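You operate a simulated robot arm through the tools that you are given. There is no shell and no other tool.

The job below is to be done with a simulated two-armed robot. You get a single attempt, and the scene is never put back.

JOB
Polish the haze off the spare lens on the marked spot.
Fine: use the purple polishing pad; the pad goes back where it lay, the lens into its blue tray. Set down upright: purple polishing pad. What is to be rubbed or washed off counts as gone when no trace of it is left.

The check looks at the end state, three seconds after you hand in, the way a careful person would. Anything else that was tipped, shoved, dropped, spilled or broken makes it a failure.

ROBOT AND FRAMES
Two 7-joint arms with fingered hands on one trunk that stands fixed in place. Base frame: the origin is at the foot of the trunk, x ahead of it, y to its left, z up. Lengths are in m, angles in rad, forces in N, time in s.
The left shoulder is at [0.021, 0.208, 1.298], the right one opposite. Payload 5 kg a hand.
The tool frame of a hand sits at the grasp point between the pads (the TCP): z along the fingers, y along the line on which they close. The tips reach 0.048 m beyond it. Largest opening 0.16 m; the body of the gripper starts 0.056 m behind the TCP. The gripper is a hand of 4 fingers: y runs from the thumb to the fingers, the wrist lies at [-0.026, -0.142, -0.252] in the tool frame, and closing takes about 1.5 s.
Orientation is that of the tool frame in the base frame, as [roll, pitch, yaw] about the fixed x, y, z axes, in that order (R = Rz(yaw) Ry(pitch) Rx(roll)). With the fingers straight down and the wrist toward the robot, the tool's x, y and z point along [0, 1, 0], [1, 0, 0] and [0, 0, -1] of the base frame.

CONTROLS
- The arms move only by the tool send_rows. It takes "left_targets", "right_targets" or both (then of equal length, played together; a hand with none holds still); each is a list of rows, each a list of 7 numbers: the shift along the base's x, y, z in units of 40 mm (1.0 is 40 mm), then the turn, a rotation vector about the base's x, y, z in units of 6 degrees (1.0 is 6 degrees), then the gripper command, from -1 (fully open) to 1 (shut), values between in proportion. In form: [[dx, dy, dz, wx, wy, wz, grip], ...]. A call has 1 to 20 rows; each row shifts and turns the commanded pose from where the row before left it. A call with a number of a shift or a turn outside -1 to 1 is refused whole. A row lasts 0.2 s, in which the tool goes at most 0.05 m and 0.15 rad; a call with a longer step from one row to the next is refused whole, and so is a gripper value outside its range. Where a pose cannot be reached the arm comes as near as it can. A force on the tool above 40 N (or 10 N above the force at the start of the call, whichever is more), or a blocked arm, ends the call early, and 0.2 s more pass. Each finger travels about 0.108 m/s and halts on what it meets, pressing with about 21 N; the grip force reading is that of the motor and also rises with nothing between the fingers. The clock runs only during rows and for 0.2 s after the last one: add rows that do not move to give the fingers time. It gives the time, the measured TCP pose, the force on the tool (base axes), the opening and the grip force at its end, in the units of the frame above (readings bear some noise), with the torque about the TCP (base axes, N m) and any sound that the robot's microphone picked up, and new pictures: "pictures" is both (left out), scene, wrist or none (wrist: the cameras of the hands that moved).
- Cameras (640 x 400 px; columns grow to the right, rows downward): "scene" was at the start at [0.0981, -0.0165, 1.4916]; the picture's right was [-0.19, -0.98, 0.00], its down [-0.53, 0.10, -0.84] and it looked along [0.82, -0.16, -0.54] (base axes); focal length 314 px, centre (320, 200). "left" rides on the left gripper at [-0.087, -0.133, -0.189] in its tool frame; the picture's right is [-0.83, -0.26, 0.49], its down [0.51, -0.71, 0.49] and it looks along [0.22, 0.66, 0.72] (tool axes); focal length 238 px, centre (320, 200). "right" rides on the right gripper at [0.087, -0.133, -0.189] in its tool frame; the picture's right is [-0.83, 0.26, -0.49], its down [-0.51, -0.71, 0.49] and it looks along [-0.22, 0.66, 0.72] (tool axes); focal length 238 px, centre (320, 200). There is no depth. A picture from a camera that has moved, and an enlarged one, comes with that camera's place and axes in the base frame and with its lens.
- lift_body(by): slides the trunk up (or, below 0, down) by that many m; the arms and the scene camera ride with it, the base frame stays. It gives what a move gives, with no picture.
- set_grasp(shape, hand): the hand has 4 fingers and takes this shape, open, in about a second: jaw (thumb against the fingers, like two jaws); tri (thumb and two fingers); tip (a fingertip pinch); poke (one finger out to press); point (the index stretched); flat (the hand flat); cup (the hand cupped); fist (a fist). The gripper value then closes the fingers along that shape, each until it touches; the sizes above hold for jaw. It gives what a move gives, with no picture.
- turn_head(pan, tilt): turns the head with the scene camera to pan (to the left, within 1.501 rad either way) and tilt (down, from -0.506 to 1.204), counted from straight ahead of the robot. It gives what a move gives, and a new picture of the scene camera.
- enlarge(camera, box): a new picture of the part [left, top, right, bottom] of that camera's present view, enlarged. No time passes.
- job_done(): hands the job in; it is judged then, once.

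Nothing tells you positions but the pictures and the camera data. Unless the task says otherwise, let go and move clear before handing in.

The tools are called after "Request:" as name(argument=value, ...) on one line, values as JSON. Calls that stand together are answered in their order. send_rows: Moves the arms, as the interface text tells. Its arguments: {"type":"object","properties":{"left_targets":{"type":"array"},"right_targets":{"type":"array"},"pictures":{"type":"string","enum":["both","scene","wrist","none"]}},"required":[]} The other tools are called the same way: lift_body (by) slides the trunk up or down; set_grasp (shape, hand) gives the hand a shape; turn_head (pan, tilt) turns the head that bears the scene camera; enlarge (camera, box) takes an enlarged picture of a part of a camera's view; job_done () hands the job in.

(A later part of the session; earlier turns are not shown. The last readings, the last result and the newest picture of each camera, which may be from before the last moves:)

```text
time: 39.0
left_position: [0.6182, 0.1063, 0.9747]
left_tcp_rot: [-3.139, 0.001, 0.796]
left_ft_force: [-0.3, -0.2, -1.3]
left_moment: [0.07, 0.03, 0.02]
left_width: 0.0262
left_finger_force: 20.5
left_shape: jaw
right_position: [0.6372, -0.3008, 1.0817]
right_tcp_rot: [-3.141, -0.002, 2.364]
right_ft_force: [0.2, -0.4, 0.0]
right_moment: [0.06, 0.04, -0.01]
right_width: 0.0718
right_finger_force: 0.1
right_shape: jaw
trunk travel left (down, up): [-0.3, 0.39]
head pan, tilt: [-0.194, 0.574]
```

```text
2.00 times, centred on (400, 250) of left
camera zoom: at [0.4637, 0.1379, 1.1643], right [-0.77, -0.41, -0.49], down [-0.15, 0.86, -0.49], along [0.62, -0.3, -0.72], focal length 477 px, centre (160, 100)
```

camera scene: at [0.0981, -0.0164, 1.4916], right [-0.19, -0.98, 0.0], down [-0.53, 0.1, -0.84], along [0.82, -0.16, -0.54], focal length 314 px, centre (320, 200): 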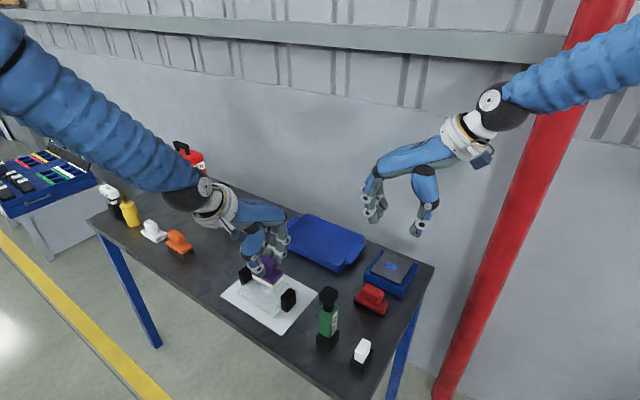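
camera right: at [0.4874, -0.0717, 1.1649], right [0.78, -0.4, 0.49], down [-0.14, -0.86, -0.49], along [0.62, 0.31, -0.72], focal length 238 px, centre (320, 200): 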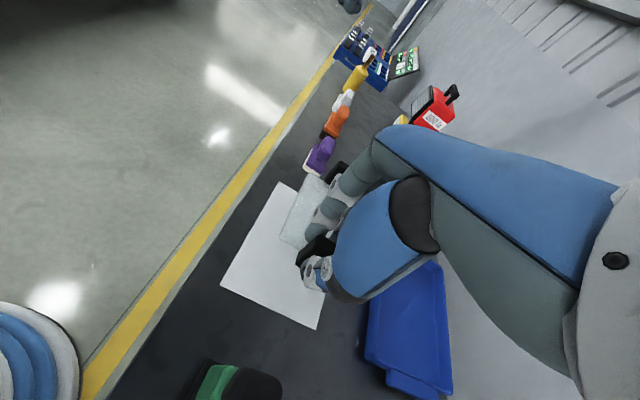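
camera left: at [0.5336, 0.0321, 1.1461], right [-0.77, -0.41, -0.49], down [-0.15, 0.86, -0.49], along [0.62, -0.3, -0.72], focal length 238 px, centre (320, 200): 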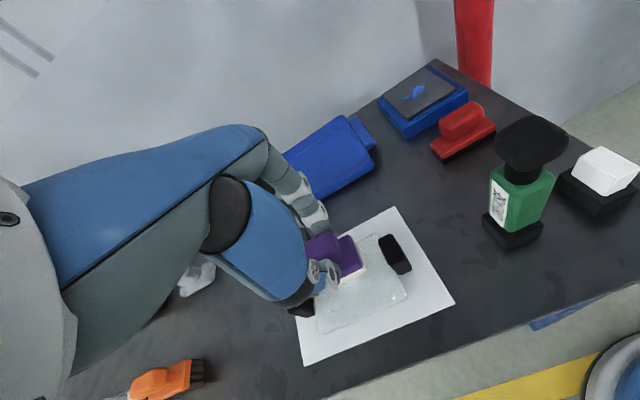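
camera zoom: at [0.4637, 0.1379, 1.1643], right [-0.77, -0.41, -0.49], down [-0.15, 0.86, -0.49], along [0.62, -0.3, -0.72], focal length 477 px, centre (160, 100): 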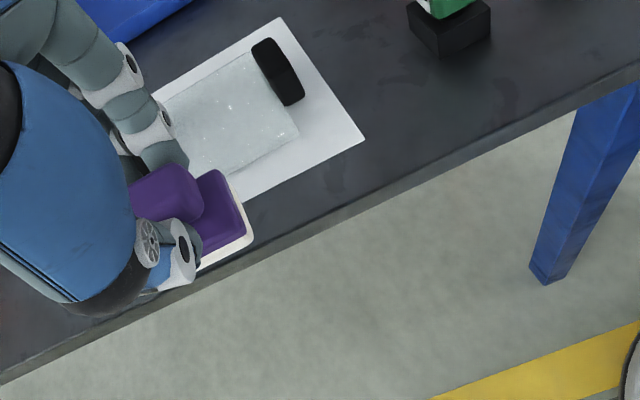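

The dense white haze patch in the centre looks gone. I'll zoom in hard to see whether the remaining sparkles are residue or just glints in the glass.

Request:
enlarge(camera="scene", box=[262, 268, 312, 318])

Request:
enlarge(camera="scene", box=[265, 270, 295, 295])

Request:
enlarge(camera="right", box=[230, 125, 300, 195])

Request:
enlarge(camera="left", box=[355, 165, 435, 245])

```text
8.00 times, centred on (287, 293) of scene
camera zoom: at [0.0984, -0.018, 1.4915], right [-0.19, -0.98, 0.0], down [-0.53, 0.11, -0.84], along [0.82, -0.16, -0.54], focal length 2508 px, centre (584, -544)
```

zoom: 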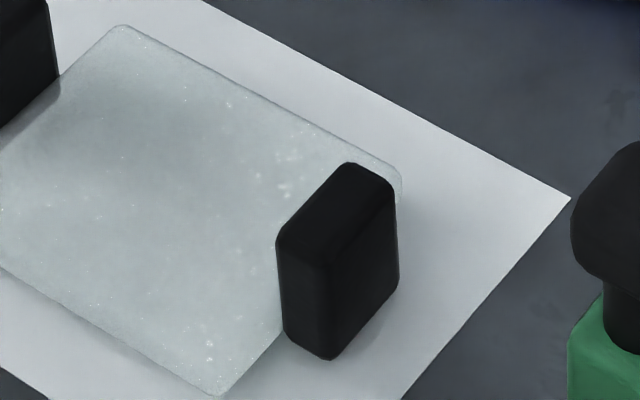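

```text
16.00 times, centred on (280, 282) of scene
camera zoom: at [0.0984, -0.018, 1.4915], right [-0.19, -0.98, 0.0], down [-0.53, 0.11, -0.84], along [0.82, -0.16, -0.54], focal length 5015 px, centre (960, -1120)
```

zoom: 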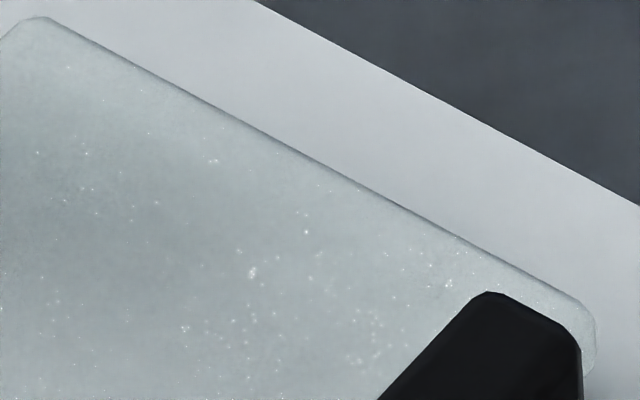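

```text
5.71 times, centred on (265, 160) of right
camera zoom: at [0.4825, -0.3336, 1.2709], right [0.78, -0.4, 0.49], down [-0.14, -0.86, -0.49], along [0.61, 0.31, -0.72], focal length 1362 px, centre (634, 429)
```

zoom: 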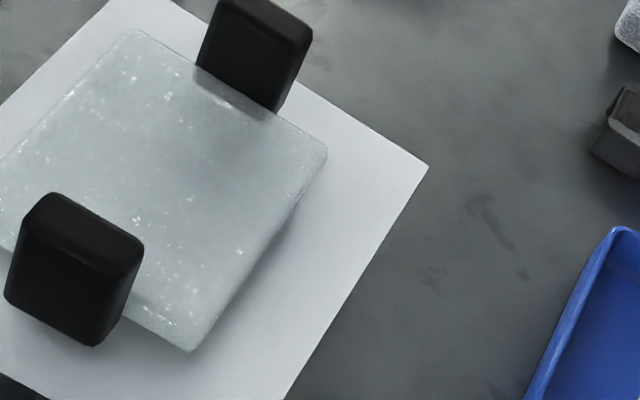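

```text
5.00 times, centred on (395, 205) of left
camera zoom: at [0.4637, 0.1379, 1.1643], right [-0.77, -0.41, -0.49], down [-0.15, 0.86, -0.49], along [0.62, -0.3, -0.72], focal length 1192 px, centre (-55, 175)
```

zoom: 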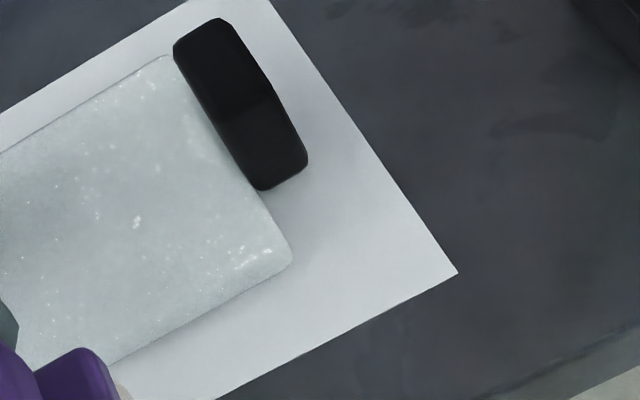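

The big patch is gone and only faint sparkles remain, mostly near the unrubbed far and right edges. To be sure, I'll polish the whole surface, starting with the far side.

Request:
send_rows(left_targets=[[0.6375, -0.6925, 0.1, 0, 0, 0, 1], [0.6375, -0.6925, 0, 0, 0, 0, 1], [0.6375, -0.6925, 0, 0, 0, 0, 1], [0.6375, -0.6925, 0, 0, 0, 0, 1], [0, 0, -0.5, 0, 0, 0, 1], [0, 0, -0.5, 0, 0, 0, 1], [0, 0, -0.4, 0, 0, 0, 1], [0, 0, 0, 0, 0, 0, 1]], pictures="none")

Request:
send_rows(left_targets=[[0, 0, -0.06, 0, 0, 0, 1], [0, 0, 0, 0, 0, 0, 1]], pictures="none")

Request:
enlarge(camera="scene", box=[215, 235, 325, 335])

```text
time: 40.8
left_position: [0.7187, -0.0003, 0.9207]
left_tcp_rot: [3.14, 0.001, 0.795]
left_ft_force: [0.1, -0.3, -0.9]
left_moment: [0.02, -0.04, -0.01]
left_width: 0.026
left_finger_force: 20.5
left_shape: jaw
right_position: [0.6379, -0.2994, 1.0837]
right_tcp_rot: [-3.141, 0.0, 2.364]
right_ft_force: [-0.2, -0.1, -0.5]
right_moment: [0.03, -0.03, 0.04]
right_width: 0.0716
right_finger_force: 0.0
right_shape: jaw
trunk travel left (down, up): [-0.3, 0.39]
head pan, tilt: [-0.194, 0.574]
```

```text
time: 41.4
left_position: [0.7191, -0.0011, 0.9176]
left_tcp_rot: [3.141, 0.0, 0.794]
left_ft_force: [-0.1, 0.0, -2.2]
left_moment: [0.0, 0.0, -0.02]
left_width: 0.026
left_finger_force: 20.8
left_shape: jaw
right_position: [0.6368, -0.3007, 1.0825]
right_tcp_rot: [-3.141, 0.001, 2.364]
right_ft_force: [0.3, -0.3, -1.0]
right_moment: [0.01, 0.0, 0.01]
right_width: 0.0722
right_finger_force: 0.2
right_shape: jaw
trunk travel left (down, up): [-0.3, 0.39]
head pan, tilt: [-0.194, 0.574]
```

```text
4.00 times, centred on (270, 285) of scene
camera zoom: at [0.0982, -0.0167, 1.4916], right [-0.19, -0.98, 0.0], down [-0.53, 0.1, -0.84], along [0.82, -0.16, -0.54], focal length 1254 px, centre (520, -140)
```

zoom: 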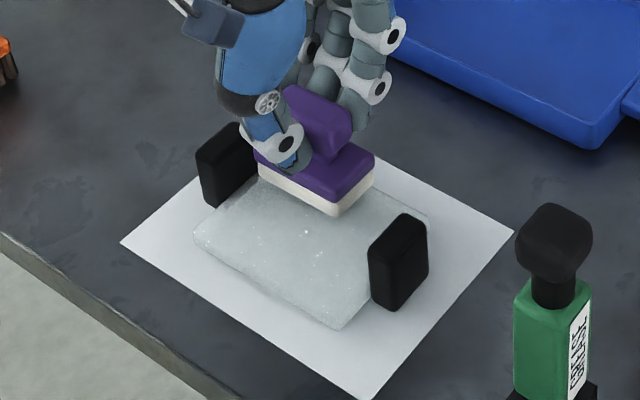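

The pad is placed over the far strip. Now I'll touch down in fine steps.

Request:
send_rows(left_targets=[[0, 0, -0.06, 0, 0, 0, 1], [0, 0, 0, 0, 0, 0, 1]], pictures="none")

Request:
send_rows(left_targets=[[0, 0, -0.03, 0, 0, 0, 1], [0, 0, 0, 0, 0, 0, 1]], pictures="none")

```text
time: 42.0
left_position: [0.7198, 0.0007, 0.917]
left_tcp_rot: [3.142, 0.002, 0.794]
left_ft_force: [0.7, 0.1, -1.0]
left_moment: [0.02, -0.01, -0.01]
left_width: 0.0261
left_finger_force: 21.3
left_shape: jaw
right_position: [0.6361, -0.2998, 1.0834]
right_tcp_rot: [3.14, 0.0, 2.364]
right_ft_force: [0.8, -0.4, -0.8]
right_moment: [0.02, 0.01, -0.02]
right_width: 0.0718
right_finger_force: 0.1
right_shape: jaw
trunk travel left (down, up): [-0.3, 0.39]
head pan, tilt: [-0.194, 0.574]
```

```text
time: 42.6
left_position: [0.7183, -0.0, 0.9148]
left_tcp_rot: [-3.139, 0.0, 0.792]
left_ft_force: [-0.3, 0.1, -1.3]
left_moment: [0.01, 0.01, -0.02]
left_width: 0.0259
left_finger_force: 20.8
left_shape: jaw
right_position: [0.6372, -0.2997, 1.0827]
right_tcp_rot: [3.141, 0.001, 2.364]
right_ft_force: [0.1, 0.2, 0.6]
right_moment: [-0.02, -0.02, 0.06]
right_width: 0.072
right_finger_force: 0.0
right_shape: jaw
trunk travel left (down, up): [-0.3, 0.39]
head pan, tilt: [-0.194, 0.574]
```

Request:
send_rows(left_targets=[[0, 0, -0.03, 0, 0, 0, 1], [0, 0, 0, 0, 0, 0, 1]], pictures="none")

Request:
send_rows(left_targets=[[0, 0, -0.03, 0, 0, 0, 1], [0, 0, 0, 0, 0, 0, 1]], pictures="none")

```text
time: 43.2
left_position: [0.7198, -0.0007, 0.9122]
left_tcp_rot: [3.141, 0.0, 0.795]
left_ft_force: [1.0, -0.3, -0.3]
left_moment: [0.0, -0.01, -0.01]
left_width: 0.0261
left_finger_force: 21.7
left_shape: jaw
right_position: [0.6362, -0.2992, 1.0821]
right_tcp_rot: [-3.141, 0.0, 2.365]
right_ft_force: [-0.2, -0.3, 0.1]
right_moment: [0.0, 0.01, 0.0]
right_width: 0.0719
right_finger_force: 0.1
right_shape: jaw
trunk travel left (down, up): [-0.3, 0.39]
head pan, tilt: [-0.194, 0.574]
```

```text
time: 43.8
left_position: [0.7202, 0.0009, 0.9125]
left_tcp_rot: [-3.14, 0.0, 0.795]
left_ft_force: [0.6, -0.8, 2.0]
left_moment: [-0.02, 0.03, -0.02]
left_width: 0.0259
left_finger_force: 21.1
left_shape: jaw
right_position: [0.6369, -0.3, 1.0821]
right_tcp_rot: [-3.142, 0.001, 2.365]
right_ft_force: [0.1, -0.6, 1.4]
right_moment: [0.02, -0.01, -0.02]
right_width: 0.0717
right_finger_force: 0.0
right_shape: jaw
trunk travel left (down, up): [-0.3, 0.39]
head pan, tilt: [-0.194, 0.574]
```

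Contact found. I'll press about 1.3 mm more and run strokes along the far strip.

Request:
send_rows(left_targets=[[0, 0, -0.03, 0, 0, 0, 1], [-0.1925, -0.196, 0, 0, 0, 0, 1], [-0.1925, -0.196, 0, 0, 0, 0, 1], [-0.1925, -0.196, 0, 0, 0, 0, 1], [-0.1925, -0.196, 0, 0, 0, 0, 1], [0, 0, 0, 0, 0, 0, 1]], pictures="none")

Request:
send_rows(left_targets=[[0.16, -0.1575, 0, 0, 0, 0, 1], [0.1925, 0.196, 0, 0, 0, 0, 1], [0.1925, 0.196, 0, 0, 0, 0, 1], [0.1925, 0.196, 0, 0, 0, 0, 1], [0.1925, 0.196, 0, 0, 0, 0, 1], [0, 0, 0, 0, 0, 0, 1]], pictures="none")

Request:
enlarge(camera="scene", box=[215, 235, 325, 335])

Request:
enlarge(camera="right", box=[190, 100, 290, 200])

```text
time: 45.2
left_position: [0.6897, -0.0323, 0.9115]
left_tcp_rot: [-3.14, -0.001, 0.794]
left_ft_force: [0.7, 1.7, 3.8]
left_moment: [0.08, -0.02, -0.02]
left_width: 0.0265
left_finger_force: 20.9
left_shape: jaw
right_position: [0.6366, -0.2993, 1.0838]
right_tcp_rot: [-3.141, 0.001, 2.366]
right_ft_force: [0.6, 0.1, -0.8]
right_moment: [-0.03, 0.0, 0.02]
right_width: 0.0717
right_finger_force: 0.0
right_shape: jaw
trunk travel left (down, up): [-0.3, 0.39]
head pan, tilt: [-0.194, 0.574]
```

```text
time: 46.6
left_position: [0.7278, -0.0065, 0.9114]
left_tcp_rot: [3.141, 0.0, 0.793]
left_ft_force: [-1.8, -1.9, 7.6]
left_moment: [-0.11, 0.18, 0.02]
left_width: 0.0259
left_finger_force: 21.3
left_shape: jaw
right_position: [0.6364, -0.2998, 1.0827]
right_tcp_rot: [3.142, 0.0, 2.365]
right_ft_force: [-0.7, -0.8, -0.1]
right_moment: [0.02, 0.02, -0.01]
right_width: 0.0718
right_finger_force: 0.0
right_shape: jaw
trunk travel left (down, up): [-0.3, 0.39]
head pan, tilt: [-0.194, 0.574]
```

```text
4.00 times, centred on (270, 285) of scene
camera zoom: at [0.0974, -0.0171, 1.4917], right [-0.19, -0.98, 0.0], down [-0.53, 0.1, -0.84], along [0.82, -0.16, -0.54], focal length 1254 px, centre (520, -140)
```

zoom: 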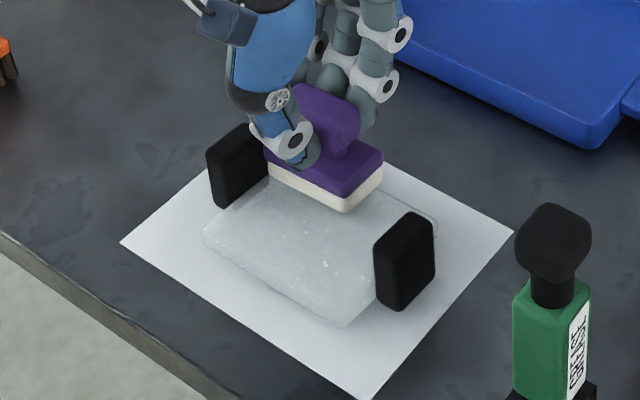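

```text
4.00 times, centred on (240, 150) of right
camera zoom: at [0.4816, -0.3327, 1.2717], right [0.78, -0.4, 0.49], down [-0.14, -0.86, -0.49], along [0.62, 0.31, -0.72], focal length 953 px, centre (640, 400)
```

zoom: 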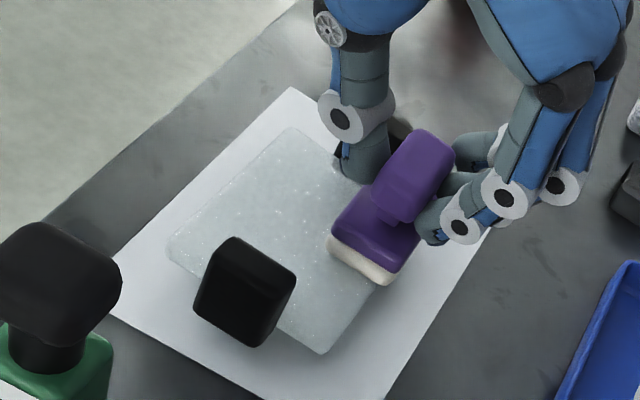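

The lens shifted only a few millimetres and is still well inside the sheet. I'll continue the raster from the far edge toward the middle.

Request:
send_rows(left_targets=[[-0.21, -0.214, 0, 0, 0, 0, 1], [-0.21, -0.214, -0.005, 0, 0, 0, 1], [-0.21, -0.214, -0.005, 0, 0, 0, 1], [-0.21, -0.214, 0, 0, 0, 0, 1], [-0.214, 0.21, 0, 0, 0, 0, 1], [0.21, 0.214, 0, 0, 0, 0, 1], [0.21, 0.214, 0, 0, 0, 0, 1], [0.21, 0.214, 0, 0, 0, 0, 1], [0.21, 0.214, 0, 0, 0, 0, 1], [0, 0, 0, 0, 0, 0, 1]], pictures="none")

Request:
send_rows(left_targets=[[-0.214, 0.21, 0, 0, 0, 0, 1], [-0.21, -0.214, 0, 0, 0, 0, 1], [-0.21, -0.214, 0, 0, 0, 0, 1], [-0.21, -0.214, 0, 0, 0, 0, 1], [-0.21, -0.214, 0, 0, 0, 0, 1], [0, 0, 0, 0, 0, 0, 1]], pictures="none")

Request:
enlarge(camera="scene", box=[215, 235, 325, 335])

Request:
enlarge(camera="right", box=[190, 100, 290, 200])

```text
time: 48.8
left_position: [0.7169, 0.001, 0.9113]
left_tcp_rot: [-3.14, 0.002, 0.795]
left_ft_force: [-0.9, -0.9, 3.2]
left_moment: [-0.12, 0.16, 0.0]
left_width: 0.0259
left_finger_force: 20.8
left_shape: jaw
right_position: [0.6373, -0.3002, 1.083]
right_tcp_rot: [3.141, -0.001, 2.364]
right_ft_force: [-0.4, 0.1, 0.2]
right_moment: [0.05, -0.01, 0.01]
right_width: 0.0717
right_finger_force: 0.1
right_shape: jaw
trunk travel left (down, up): [-0.3, 0.39]
head pan, tilt: [-0.194, 0.574]
```

```text
time: 50.2
left_position: [0.6756, -0.0252, 0.9109]
left_tcp_rot: [3.141, 0.0, 0.794]
left_ft_force: [2.4, 2.0, 11.4]
left_moment: [0.22, -0.09, -0.05]
left_width: 0.0266
left_finger_force: 21.3
left_shape: jaw
right_position: [0.6369, -0.2995, 1.0831]
right_tcp_rot: [3.141, 0.001, 2.365]
right_ft_force: [0.1, 0.5, 0.4]
right_moment: [-0.05, -0.02, 0.01]
right_width: 0.0718
right_finger_force: 0.0
right_shape: jaw
trunk travel left (down, up): [-0.3, 0.39]
head pan, tilt: [-0.194, 0.574]
```

```text
4.00 times, centred on (270, 285) of scene
camera zoom: at [0.0977, -0.0162, 1.4916], right [-0.19, -0.98, 0.0], down [-0.53, 0.1, -0.84], along [0.82, -0.16, -0.54], focal length 1254 px, centre (520, -140)
```

zoom: 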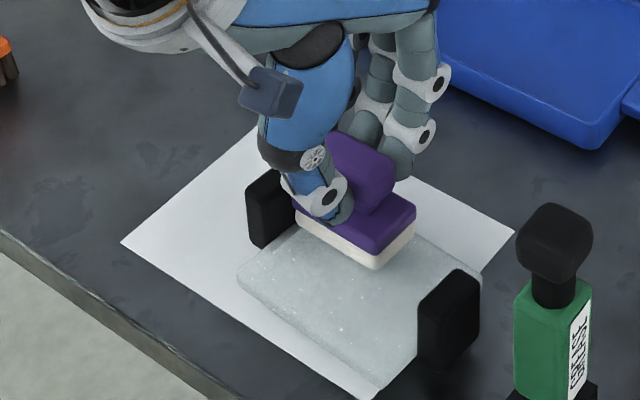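

```text
4.00 times, centred on (240, 150) of right
camera zoom: at [0.4818, -0.3319, 1.2718], right [0.78, -0.4, 0.49], down [-0.14, -0.86, -0.49], along [0.62, 0.31, -0.72], focal length 953 px, centre (640, 400)
```

zoom: 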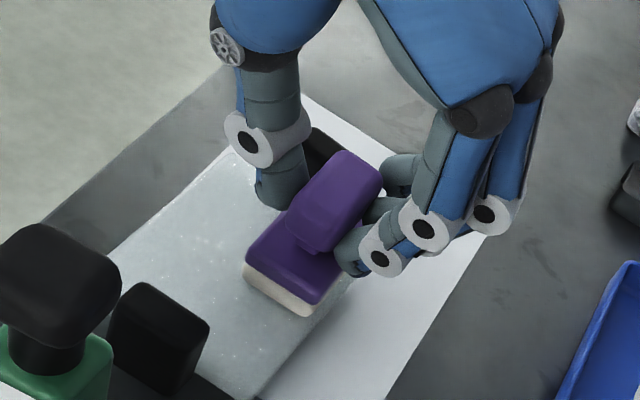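

The lens got dragged about 3 cm toward the bottle under the heavier press. I'll drag it back the same way with the pad and reassess.

Request:
send_rows(left_targets=[[0, 0, -0.02, 0, 0, 0, 1], [0.131, 0.134, 0, 0, 0, 0, 1], [0.131, 0.134, 0, 0, 0, 0, 1], [0.131, 0.134, 0, 0, 0, 0, 1], [0.131, 0.134, 0, 0, 0, 0, 1], [0, 0, 0, 0, 0, 0, 1]], pictures="none")

Request:
enlarge(camera="scene", box=[215, 235, 325, 335])

```text
time: 51.6
left_position: [0.6964, -0.0027, 0.9114]
left_tcp_rot: [-3.139, -0.001, 0.795]
left_ft_force: [-2.2, -2.3, 4.4]
left_moment: [-0.18, 0.27, 0.03]
left_width: 0.026
left_finger_force: 21.3
left_shape: jaw
right_position: [0.6356, -0.3003, 1.0837]
right_tcp_rot: [-3.141, 0.001, 2.366]
right_ft_force: [0.8, -0.5, 0.2]
right_moment: [0.0, -0.03, 0.02]
right_width: 0.0719
right_finger_force: 0.1
right_shape: jaw
trunk travel left (down, up): [-0.3, 0.39]
head pan, tilt: [-0.194, 0.574]
```

```text
4.00 times, centred on (270, 285) of scene
camera zoom: at [0.0976, -0.017, 1.4916], right [-0.19, -0.98, 0.0], down [-0.53, 0.1, -0.84], along [0.82, -0.16, -0.54], focal length 1254 px, centre (520, -140)
```

zoom: 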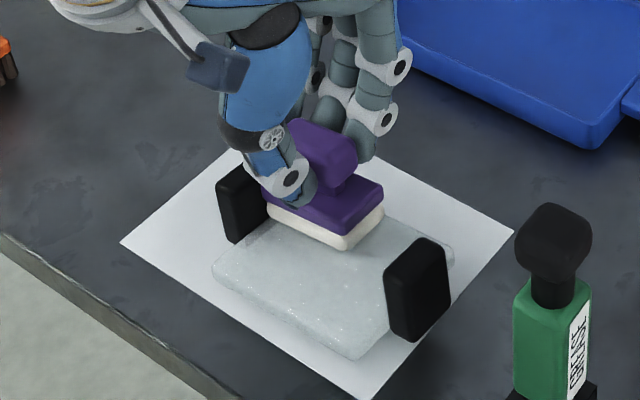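

It followed back most of the way. I'll drag a bit further along +long axis and toward the far side to re-centre it on the sheet.

Request:
send_rows(left_targets=[[0.1, 0.1, -0.02, 0, 0, 0, 1], [0.1, 0.1, 0, 0, 0, 0, 1], [0.1, 0.1, 0, 0, 0, 0, 1], [0.1, 0.1, 0, 0, 0, 0, 1], [0.09, -0.09, 0, 0, 0, 0, 1], [0.09, -0.09, 0, 0, 0, 0, 1], [0, 0, 0, 0, 0, 0, 1]], pictures="none")

Request:
enlarge(camera="scene", box=[215, 235, 325, 335])

Request:
enlarge(camera="right", box=[190, 100, 290, 200])

```text
time: 53.2
left_position: [0.7173, 0.0067, 0.9093]
left_tcp_rot: [3.141, 0.0, 0.794]
left_ft_force: [-1.3, 0.0, 6.1]
left_moment: [0.13, 0.32, 0.02]
left_width: 0.0265
left_finger_force: 20.7
left_shape: jaw
right_position: [0.6362, -0.2994, 1.0828]
right_tcp_rot: [-3.141, 0.001, 2.364]
right_ft_force: [-0.1, 0.4, 0.1]
right_moment: [-0.02, -0.02, 0.03]
right_width: 0.0717
right_finger_force: 0.1
right_shape: jaw
trunk travel left (down, up): [-0.3, 0.39]
head pan, tilt: [-0.194, 0.574]
```

```text
4.00 times, centred on (270, 285) of scene
camera zoom: at [0.0975, -0.0164, 1.4916], right [-0.19, -0.98, 0.0], down [-0.53, 0.1, -0.84], along [0.82, -0.16, -0.54], focal length 1254 px, centre (520, -140)
```

zoom: 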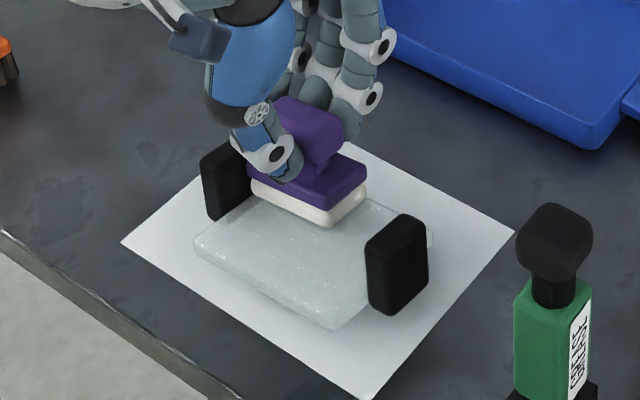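

```text
4.00 times, centred on (240, 150) of right
camera zoom: at [0.4817, -0.3319, 1.2718], right [0.78, -0.4, 0.49], down [-0.14, -0.86, -0.49], along [0.62, 0.31, -0.72], focal length 953 px, centre (640, 400)
```

zoom: 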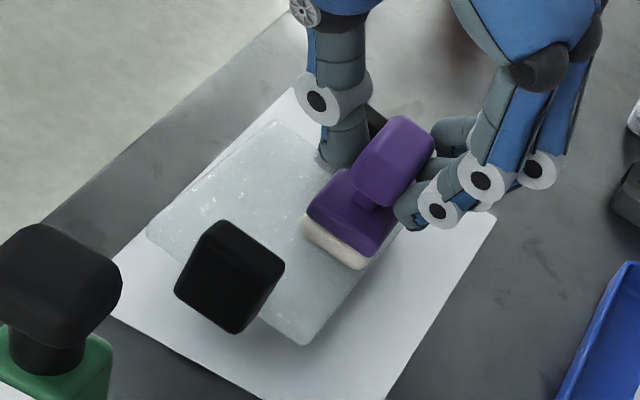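

The lens is back on the spot, slightly rotated. I'll lift the pad away and inspect the whole surface.

Request:
send_rows(left_targets=[[0, 0, 0.5, 0, 0, 0, 1], [0, 0, 0.8, 0, 0, 0, 1], [-0.4, 0.9, 0.3, 0, 0, 0, 1], [-0.5, 0.9, 0, 0, 0, 0, 1], [-0.5, 0.9, 0, 0, 0, 0, 1], [-0.4, 0.7, 0, 0, 0, 0, 1], [0, 0, 0, 0, 0, 0, 1]], pictures="none")

Request:
enlarge(camera="scene", box=[215, 235, 325, 335])

Request:
enlarge(camera="scene", box=[255, 265, 305, 315])

Request:
enlarge(camera="right", box=[210, 110, 290, 190])

Request:
enlarge(camera="left", box=[330, 130, 450, 250])

```text
time: 54.8
left_position: [0.6479, 0.141, 0.974]
left_tcp_rot: [-3.139, -0.002, 0.792]
left_ft_force: [0.6, -0.1, -0.9]
left_moment: [0.08, 0.03, 0.02]
left_width: 0.026
left_finger_force: 20.6
left_shape: jaw
right_position: [0.637, -0.2998, 1.0818]
right_tcp_rot: [-3.141, -0.003, 2.362]
right_ft_force: [1.0, -0.9, -0.3]
right_moment: [0.05, 0.0, 0.01]
right_width: 0.0716
right_finger_force: 0.0
right_shape: jaw
trunk travel left (down, up): [-0.3, 0.39]
head pan, tilt: [-0.194, 0.574]
```

```text
4.00 times, centred on (270, 285) of scene
camera zoom: at [0.0987, -0.0176, 1.4915], right [-0.19, -0.98, 0.0], down [-0.53, 0.11, -0.84], along [0.82, -0.16, -0.54], focal length 1254 px, centre (520, -140)
```

zoom: 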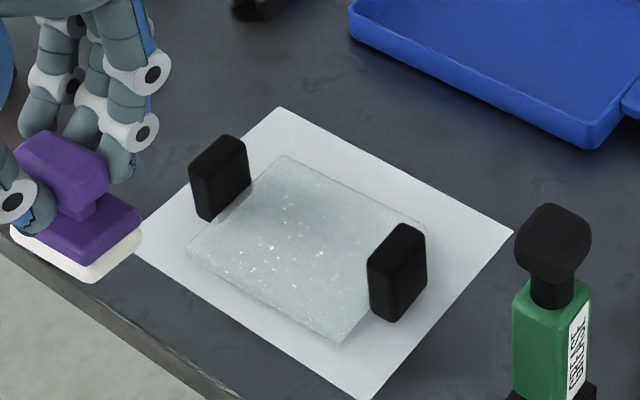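

```text
8.00 times, centred on (280, 290) of scene
camera zoom: at [0.0987, -0.0176, 1.4915], right [-0.19, -0.98, 0.0], down [-0.53, 0.11, -0.84], along [0.82, -0.16, -0.54], focal length 2508 px, centre (640, -520)
```

zoom: 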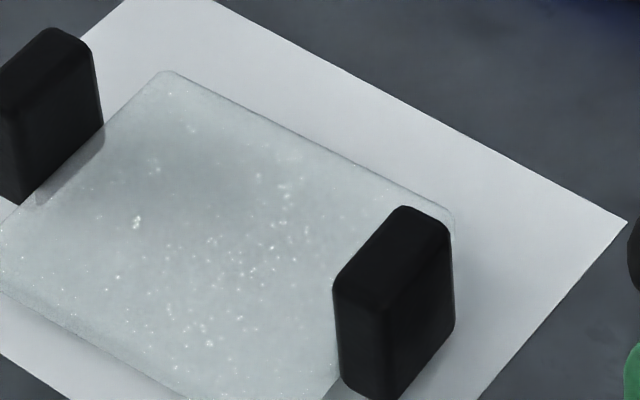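

```text
5.00 times, centred on (250, 150) of right
camera zoom: at [0.4827, -0.3332, 1.271], right [0.78, -0.4, 0.49], down [-0.14, -0.86, -0.49], along [0.61, 0.31, -0.72], focal length 1192 px, centre (670, 450)
```

zoom: 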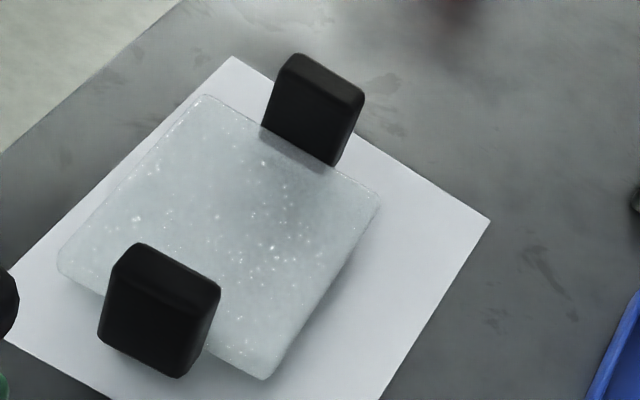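

```text
3.33 times, centred on (390, 190) of left
camera zoom: at [0.4933, 0.1712, 1.1642], right [-0.77, -0.41, -0.49], down [-0.15, 0.86, -0.49], along [0.62, -0.3, -0.72], focal length 794 px, centre (87, 233)
```

zoom: 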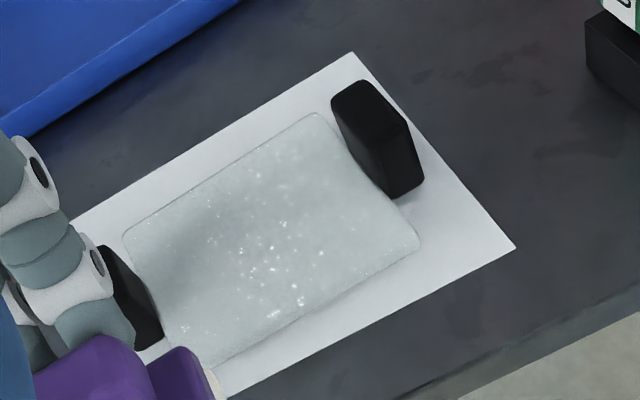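

The central patch is no longer visible, and the sparkles have changed place with the lens pose, so they look like glints in the glass. I'll zoom into the former patch area for any faint residue.

Request:
enlarge(camera="scene", box=[262, 275, 298, 305])

Request:
enlarge(camera="scene", box=[255, 285, 307, 325])

Request:
enlarge(camera="left", box=[340, 150, 440, 235])

Request:
enlarge(camera="right", box=[220, 120, 270, 170])

```text
13.33 times, centred on (280, 290) of scene
camera zoom: at [0.0987, -0.0176, 1.4915], right [-0.19, -0.98, 0.0], down [-0.53, 0.11, -0.84], along [0.82, -0.16, -0.54], focal length 4179 px, centre (853, -1000)
```

zoom: 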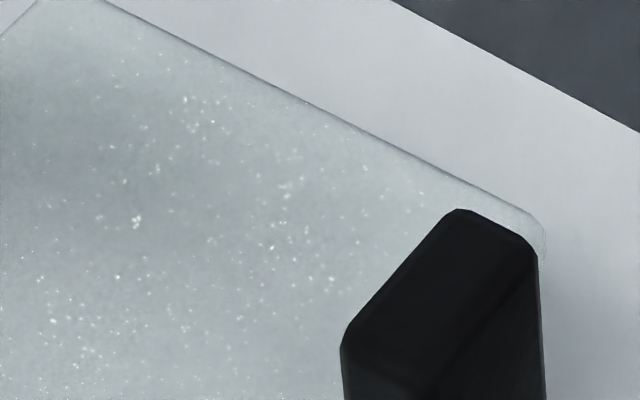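

```text
10.00 times, centred on (281, 305) of scene
camera zoom: at [0.0987, -0.0176, 1.4915], right [-0.19, -0.98, 0.0], down [-0.53, 0.11, -0.84], along [0.82, -0.16, -0.54], focal length 3134 px, centre (710, -850)
```

zoom: 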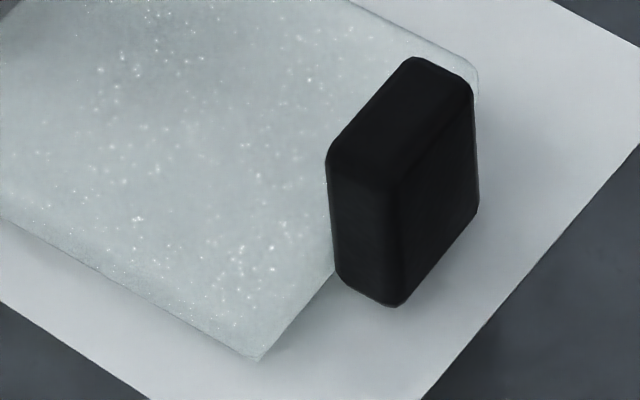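

```text
4.71 times, centred on (390, 192) of left
camera zoom: at [0.4933, 0.1712, 1.1642], right [-0.77, -0.41, -0.49], down [-0.15, 0.86, -0.49], along [0.62, -0.3, -0.72], focal length 1122 px, centre (-9, 235)
```

zoom: 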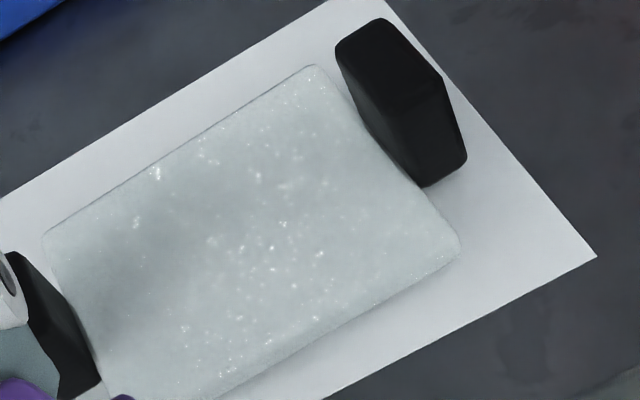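

```text
8.00 times, centred on (245, 145) of right
camera zoom: at [0.4827, -0.3332, 1.271], right [0.78, -0.4, 0.49], down [-0.14, -0.86, -0.49], along [0.61, 0.31, -0.72], focal length 1907 px, centre (920, 640)
```

zoom: 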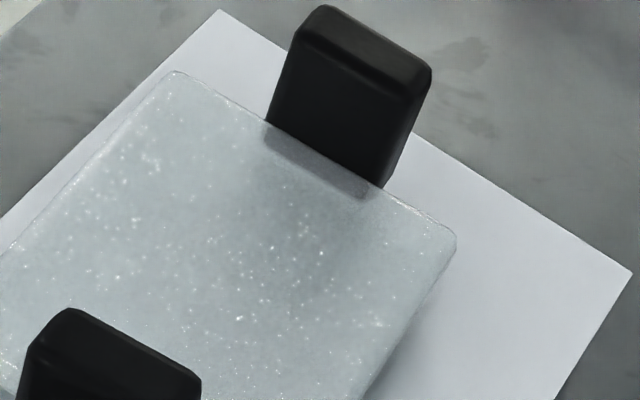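

The sparkles sit at the same picture pixels in different cameras, so they are rendering glints, not residue. To be thorough I'll also polish the near-side strip, which got little contact, using a light force.

Request:
send_rows(left_targets=[[0.05, -0.95, 0, 0, 0, 0, 1], [0.05, -0.95, 0, 0, 0, 0, 1], [0.05, -0.95, 0, 0, 0, 0, 1], [0, 0, -0.5, 0, 0, 0, 1], [0, 0, -0.5, 0, 0, 0, 1], [0, 0, -0.4, 0, 0, 0, 1], [0, 0, 0, 0, 0, 0, 1]], pictures="none")

Request:
enlarge(camera="scene", box=[215, 235, 325, 335])

Request:
enlarge(camera="right", box=[190, 100, 290, 200])

```text
time: 56.4
left_position: [0.6551, 0.027, 0.919]
left_tcp_rot: [-3.141, -0.001, 0.793]
left_ft_force: [0.4, -0.2, -0.9]
left_moment: [0.01, -0.03, -0.01]
left_width: 0.0261
left_finger_force: 20.9
left_shape: jaw
right_position: [0.6362, -0.2996, 1.0833]
right_tcp_rot: [3.139, -0.001, 2.363]
right_ft_force: [-0.1, 0.0, 0.1]
right_moment: [0.02, 0.0, 0.01]
right_width: 0.0719
right_finger_force: 0.1
right_shape: jaw
trunk travel left (down, up): [-0.3, 0.39]
head pan, tilt: [-0.194, 0.574]
```

```text
4.00 times, centred on (270, 285) of scene
camera zoom: at [0.0977, -0.0167, 1.4916], right [-0.19, -0.98, 0.0], down [-0.53, 0.1, -0.84], along [0.82, -0.16, -0.54], focal length 1254 px, centre (520, -140)
```

zoom: 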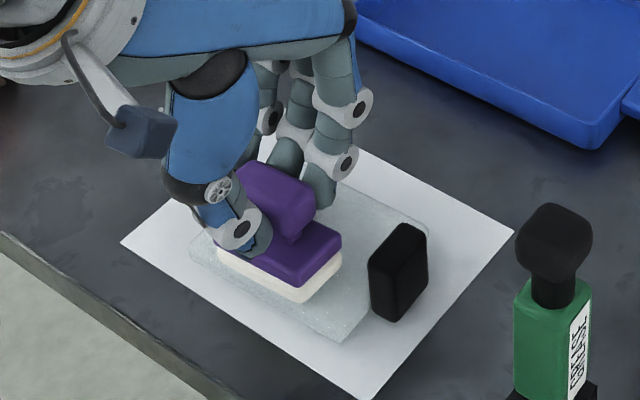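

```text
4.00 times, centred on (240, 150) of right
camera zoom: at [0.4819, -0.3322, 1.2718], right [0.78, -0.4, 0.49], down [-0.14, -0.86, -0.49], along [0.62, 0.31, -0.72], focal length 953 px, centre (640, 400)
```

zoom: 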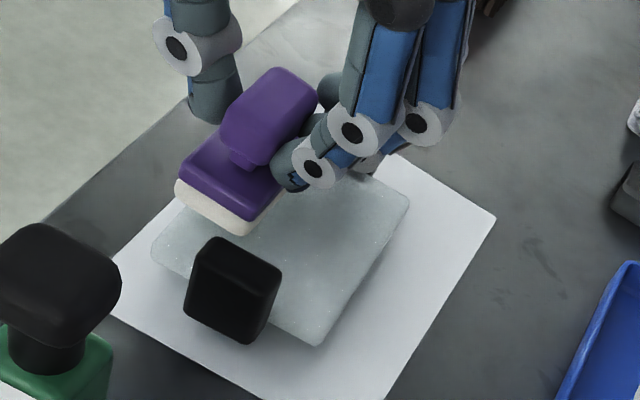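

Request:
send_rows(left_targets=[[0, 0, -0.06, 0, 0, 0, 1], [0, 0, -0.06, 0, 0, 0, 1], [0, 0, 0, 0, 0, 0, 1]], pictures="none")

Request:
send_rows(left_targets=[[0, 0, -0.04, 0, 0, 0, 1], [0, 0, 0, 0, 0, 0, 1]], pictures="none")

Request:
send_rows(left_targets=[[0, 0, -0.03, 0, 0, 0, 1], [0, 0, 0, 0, 0, 0, 1]], pictures="none")

```text
time: 57.2
left_position: [0.6548, 0.0281, 0.9136]
left_tcp_rot: [3.139, 0.001, 0.794]
left_ft_force: [-2.9, -0.9, 9.9]
left_moment: [-0.06, -0.02, -0.02]
left_width: 0.0267
left_finger_force: 20.9
left_shape: jaw
right_position: [0.6361, -0.3, 1.0841]
right_tcp_rot: [-3.141, 0.0, 2.364]
right_ft_force: [-0.8, -0.2, -0.1]
right_moment: [0.0, -0.01, -0.05]
right_width: 0.0723
right_finger_force: 0.0
right_shape: jaw
trunk travel left (down, up): [-0.3, 0.39]
head pan, tilt: [-0.194, 0.574]
```

```text
time: 57.8
left_position: [0.6515, 0.028, 0.9126]
left_tcp_rot: [3.14, 0.0, 0.795]
left_ft_force: [-6.0, -1.0, 15.4]
left_moment: [-0.02, 0.0, -0.04]
left_width: 0.027
left_finger_force: 21.0
left_shape: jaw
right_position: [0.6345, -0.299, 1.083]
right_tcp_rot: [3.141, -0.001, 2.366]
right_ft_force: [0.3, 0.4, 0.0]
right_moment: [-0.02, -0.01, 0.01]
right_width: 0.0718
right_finger_force: 0.0
right_shape: jaw
trunk travel left (down, up): [-0.3, 0.39]
head pan, tilt: [-0.194, 0.574]
```

```text
time: 58.4
left_position: [0.6522, 0.0272, 0.912]
left_tcp_rot: [3.14, 0.0, 0.794]
left_ft_force: [-8.7, -1.5, 22.7]
left_moment: [0.01, 0.08, 0.0]
left_width: 0.0271
left_finger_force: 21.4
left_shape: jaw
right_position: [0.636, -0.2993, 1.0843]
right_tcp_rot: [3.141, 0.0, 2.366]
right_ft_force: [-0.3, -0.2, -0.2]
right_moment: [-0.01, 0.02, 0.01]
right_width: 0.0716
right_finger_force: 0.0
right_shape: jaw
trunk travel left (down, up): [-0.3, 0.39]
head pan, tilt: [-0.194, 0.574]
```

A bit too firm (23 N). I'll ease off before stroking.

Request:
send_rows(left_targets=[[0, 0, 0.06, 0, 0, 0, 1], [0, 0, 0, 0, 0, 0, 1]], pictures="none")

```text
time: 59.0
left_position: [0.6528, 0.0274, 0.9121]
left_tcp_rot: [3.141, -0.001, 0.793]
left_ft_force: [-2.6, -1.7, 8.2]
left_moment: [-0.1, -0.09, -0.04]
left_width: 0.027
left_finger_force: 21.3
left_shape: jaw
right_position: [0.6366, -0.3001, 1.0833]
right_tcp_rot: [-3.141, 0.001, 2.366]
right_ft_force: [0.4, -0.1, -0.2]
right_moment: [0.0, 0.01, -0.01]
right_width: 0.0718
right_finger_force: 0.0
right_shape: jaw
trunk travel left (down, up): [-0.3, 0.39]
head pan, tilt: [-0.194, 0.574]
```

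Request:
send_rows(left_targets=[[0, 0, 0.008, 0, 0, 0, 1], [0.175, 0.178, 0, 0, 0, 0, 1], [0.175, 0.178, 0, 0, 0, 0, 1], [-0.175, -0.178, 0, 0, 0, 0, 1], [-0.175, -0.178, 0, 0, 0, 0, 1], [-0.175, -0.178, 0, 0, 0, 0, 1], [-0.175, -0.178, 0, 0, 0, 0, 1], [0.175, 0.178, 0, 0, 0, 0, 1], [0.175, 0.178, 0, 0, 0, 0, 1], [0, 0, 0, 0, 0, 0, 1]], pictures="none")

Request:
enlarge(camera="scene", box=[215, 235, 325, 335])

Request:
enlarge(camera="right", box=[190, 100, 290, 200])

```text
time: 61.2
left_position: [0.6525, 0.0271, 0.9132]
left_tcp_rot: [3.141, 0.0, 0.794]
left_ft_force: [-1.7, -1.2, 4.3]
left_moment: [-0.16, -0.08, -0.04]
left_width: 0.0263
left_finger_force: 21.3
left_shape: jaw
right_position: [0.636, -0.3, 1.0828]
right_tcp_rot: [-3.141, -0.002, 2.365]
right_ft_force: [-0.5, 0.0, -1.3]
right_moment: [0.03, 0.02, 0.01]
right_width: 0.0716
right_finger_force: 0.1
right_shape: jaw
trunk travel left (down, up): [-0.3, 0.39]
head pan, tilt: [-0.194, 0.574]
```

```text
4.00 times, centred on (270, 285) of scene
camera zoom: at [0.0978, -0.0169, 1.4916], right [-0.19, -0.98, 0.0], down [-0.53, 0.1, -0.84], along [0.82, -0.16, -0.54], focal length 1254 px, centre (520, -140)
```

zoom: 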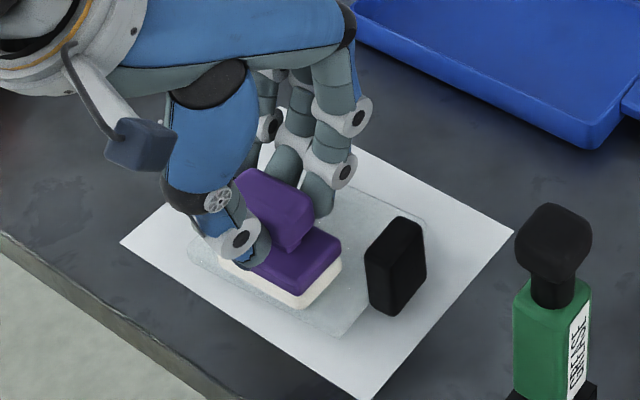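

```text
4.00 times, centred on (240, 150) of right
camera zoom: at [0.4819, -0.3325, 1.2716], right [0.78, -0.4, 0.49], down [-0.14, -0.86, -0.49], along [0.62, 0.31, -0.72], focal length 953 px, centre (640, 400)
```

zoom: 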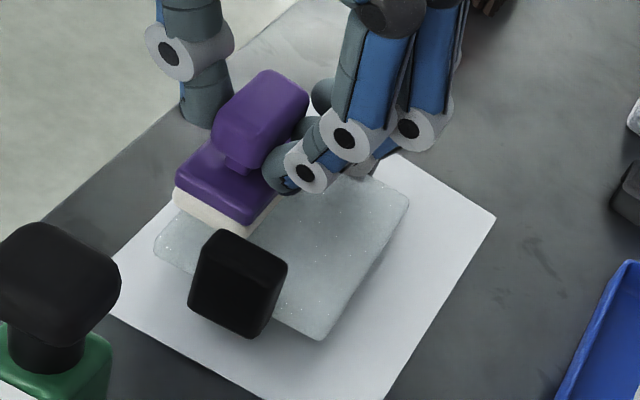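

The lens held still. I'll do the very near edge, then work back toward the centre with the same light press.

Request:
send_rows(left_targets=[[-0.143, 0.14, -0.01, 0, 0, 0, 1], [0.175, 0.178, 0, 0, 0, 0, 1], [0.175, 0.178, 0, 0, 0, 0, 1], [-0.175, -0.178, 0, 0, 0, 0, 1], [-0.175, -0.178, 0, 0, 0, 0, 1], [-0.175, -0.178, 0, 0, 0, 0, 1], [-0.175, -0.178, 0, 0, 0, 0, 1], [0.175, 0.178, 0, 0, 0, 0, 1], [0.175, 0.178, 0, 0, 0, 0, 1], [0, 0, 0, 0, 0, 0, 1]], pictures="none")

Request:
enlarge(camera="scene", box=[215, 235, 325, 335])

```text
time: 63.4
left_position: [0.647, 0.0318, 0.9131]
left_tcp_rot: [-3.14, 0.0, 0.793]
left_ft_force: [-2.0, -1.6, 9.4]
left_moment: [-0.08, -0.1, -0.03]
left_width: 0.0264
left_finger_force: 20.8
left_shape: jaw
right_position: [0.6362, -0.2997, 1.084]
right_tcp_rot: [3.141, 0.0, 2.364]
right_ft_force: [-0.4, -0.3, 0.0]
right_moment: [0.03, -0.04, -0.02]
right_width: 0.072
right_finger_force: 0.1
right_shape: jaw
trunk travel left (down, up): [-0.3, 0.39]
head pan, tilt: [-0.194, 0.574]
```

```text
4.00 times, centred on (270, 285) of scene
camera zoom: at [0.0972, -0.0169, 1.4917], right [-0.19, -0.98, 0.0], down [-0.53, 0.1, -0.84], along [0.82, -0.16, -0.54], focal length 1254 px, centre (520, -140)
```

zoom: 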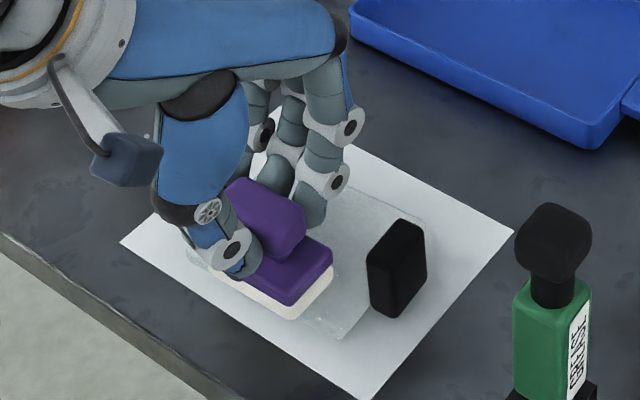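

Request:
send_rows(left_targets=[[0.25, -0.245, 0.012, 0, 0, 0, 1], [0.175, 0.178, 0, 0, 0, 0, 1], [0.175, 0.178, 0, 0, 0, 0, 1], [-0.175, -0.178, 0, 0, 0, 0, 1], [-0.175, -0.178, 0, 0, 0, 0, 1], [-0.175, -0.178, 0, 0, 0, 0, 1], [-0.175, -0.178, 0, 0, 0, 0, 1], [0.175, 0.178, 0, 0, 0, 0, 1], [0.175, 0.178, 0, 0, 0, 0, 1], [0, 0, 0, 0, 0, 0, 1]], pictures="none")

Request:
enlarge(camera="scene", box=[215, 235, 325, 335])

```text
time: 65.6
left_position: [0.6575, 0.0231, 0.913]
left_tcp_rot: [-3.14, 0.0, 0.794]
left_ft_force: [-0.9, -1.5, 2.9]
left_moment: [-0.03, -0.06, -0.01]
left_width: 0.0261
left_finger_force: 21.5
left_shape: jaw
right_position: [0.6367, -0.3002, 1.0829]
right_tcp_rot: [-3.142, 0.0, 2.365]
right_ft_force: [0.1, -0.3, -0.6]
right_moment: [0.01, -0.03, 0.03]
right_width: 0.0719
right_finger_force: 0.1
right_shape: jaw
trunk travel left (down, up): [-0.3, 0.39]
head pan, tilt: [-0.194, 0.574]
```

```text
4.00 times, centred on (270, 285) of scene
camera zoom: at [0.0979, -0.0169, 1.4916], right [-0.19, -0.98, 0.0], down [-0.53, 0.1, -0.84], along [0.82, -0.16, -0.54], focal length 1254 px, centre (520, -140)
```

zoom: 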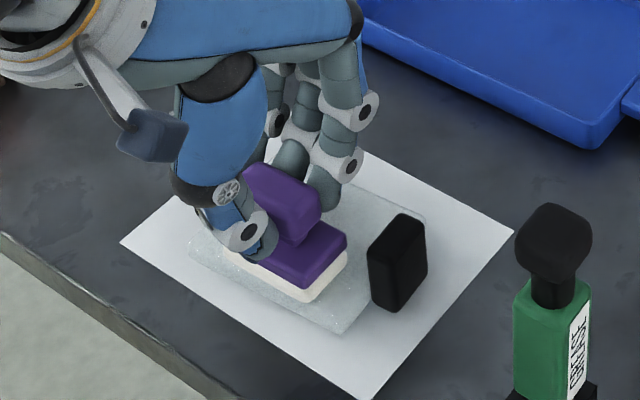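

Request:
send_rows(left_targets=[[0.25, -0.245, -0.015, 0, 0, 0, 1], [0.175, 0.178, 0, 0, 0, 0, 1], [0.175, 0.178, 0, 0, 0, 0, 1], [-0.175, -0.178, 0, 0, 0, 0, 1], [-0.175, -0.178, 0, 0, 0, 0, 1], [-0.175, -0.178, 0, 0, 0, 0, 1], [-0.175, -0.178, 0, 0, 0, 0, 1], [0.175, 0.178, 0, 0, 0, 0, 1], [0.175, 0.178, 0, 0, 0, 0, 1], [0, 0, 0, 0, 0, 0, 1]], pictures="none")

Request:
enlarge(camera="scene", box=[215, 235, 325, 335])

```text
time: 67.8
left_position: [0.669, 0.0153, 0.9115]
left_tcp_rot: [3.141, 0.001, 0.795]
left_ft_force: [-0.8, -2.2, 5.4]
left_moment: [-0.08, -0.09, -0.03]
left_width: 0.0262
left_finger_force: 20.7
left_shape: jaw
right_position: [0.6353, -0.3001, 1.0825]
right_tcp_rot: [3.141, -0.001, 2.365]
right_ft_force: [0.1, -0.9, -0.2]
right_moment: [0.02, -0.03, 0.04]
right_width: 0.0719
right_finger_force: 0.0
right_shape: jaw
trunk travel left (down, up): [-0.3, 0.39]
head pan, tilt: [-0.194, 0.574]
```

```text
4.00 times, centred on (270, 285) of scene
camera zoom: at [0.0977, -0.017, 1.4916], right [-0.19, -0.98, 0.0], down [-0.53, 0.1, -0.84], along [0.82, -0.16, -0.54], focal length 1254 px, centre (520, -140)
```

zoom: 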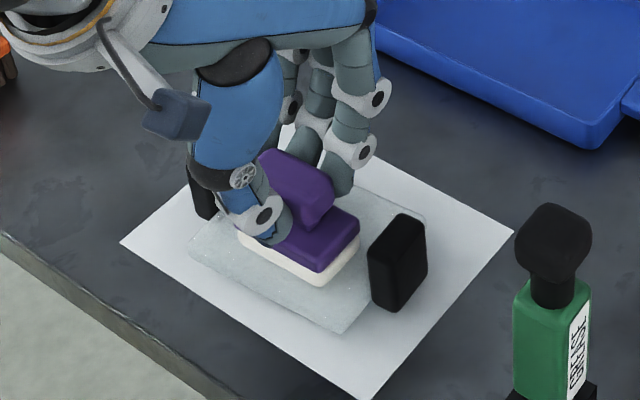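

Steady at about 5 N with the lens staying in place. Two more strips to finish a full second pass.

Request:
send_rows(left_targets=[[0.25, -0.245, 0, 0, 0, 0, 1], [0.175, 0.178, 0, 0, 0, 0, 1], [0.175, 0.178, 0, 0, 0, 0, 1], [-0.175, -0.178, 0, 0, 0, 0, 1], [-0.175, -0.178, 0, 0, 0, 0, 1], [-0.175, -0.178, 0, 0, 0, 0, 1], [-0.175, -0.178, 0, 0, 0, 0, 1], [0.175, 0.178, 0, 0, 0, 0, 1], [0.175, 0.178, 0, 0, 0, 0, 1], [0, 0, 0, 0, 0, 0, 1]], pictures="none")

Request:
enlarge(camera="scene", box=[215, 235, 325, 335])

```text
time: 70.0
left_position: [0.677, 0.004, 0.9122]
left_tcp_rot: [-3.142, 0.0, 0.794]
left_ft_force: [-0.9, -1.9, 5.5]
left_moment: [-0.07, -0.08, -0.04]
left_width: 0.0261
left_finger_force: 20.7
left_shape: jaw
right_position: [0.6365, -0.2997, 1.0825]
right_tcp_rot: [3.141, 0.001, 2.365]
right_ft_force: [-0.8, -0.8, 0.5]
right_moment: [0.03, 0.0, -0.01]
right_width: 0.0721
right_finger_force: 0.0
right_shape: jaw
trunk travel left (down, up): [-0.3, 0.39]
head pan, tilt: [-0.194, 0.574]
```

```text
4.00 times, centred on (270, 285) of scene
camera zoom: at [0.0976, -0.017, 1.4916], right [-0.19, -0.98, 0.0], down [-0.53, 0.1, -0.84], along [0.82, -0.16, -0.54], focal length 1254 px, centre (520, -140)
```

zoom: 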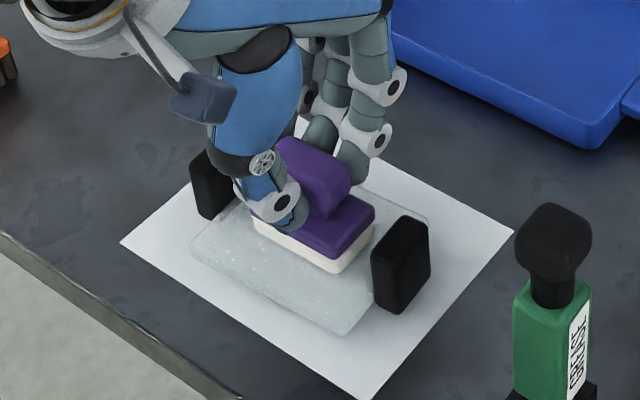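

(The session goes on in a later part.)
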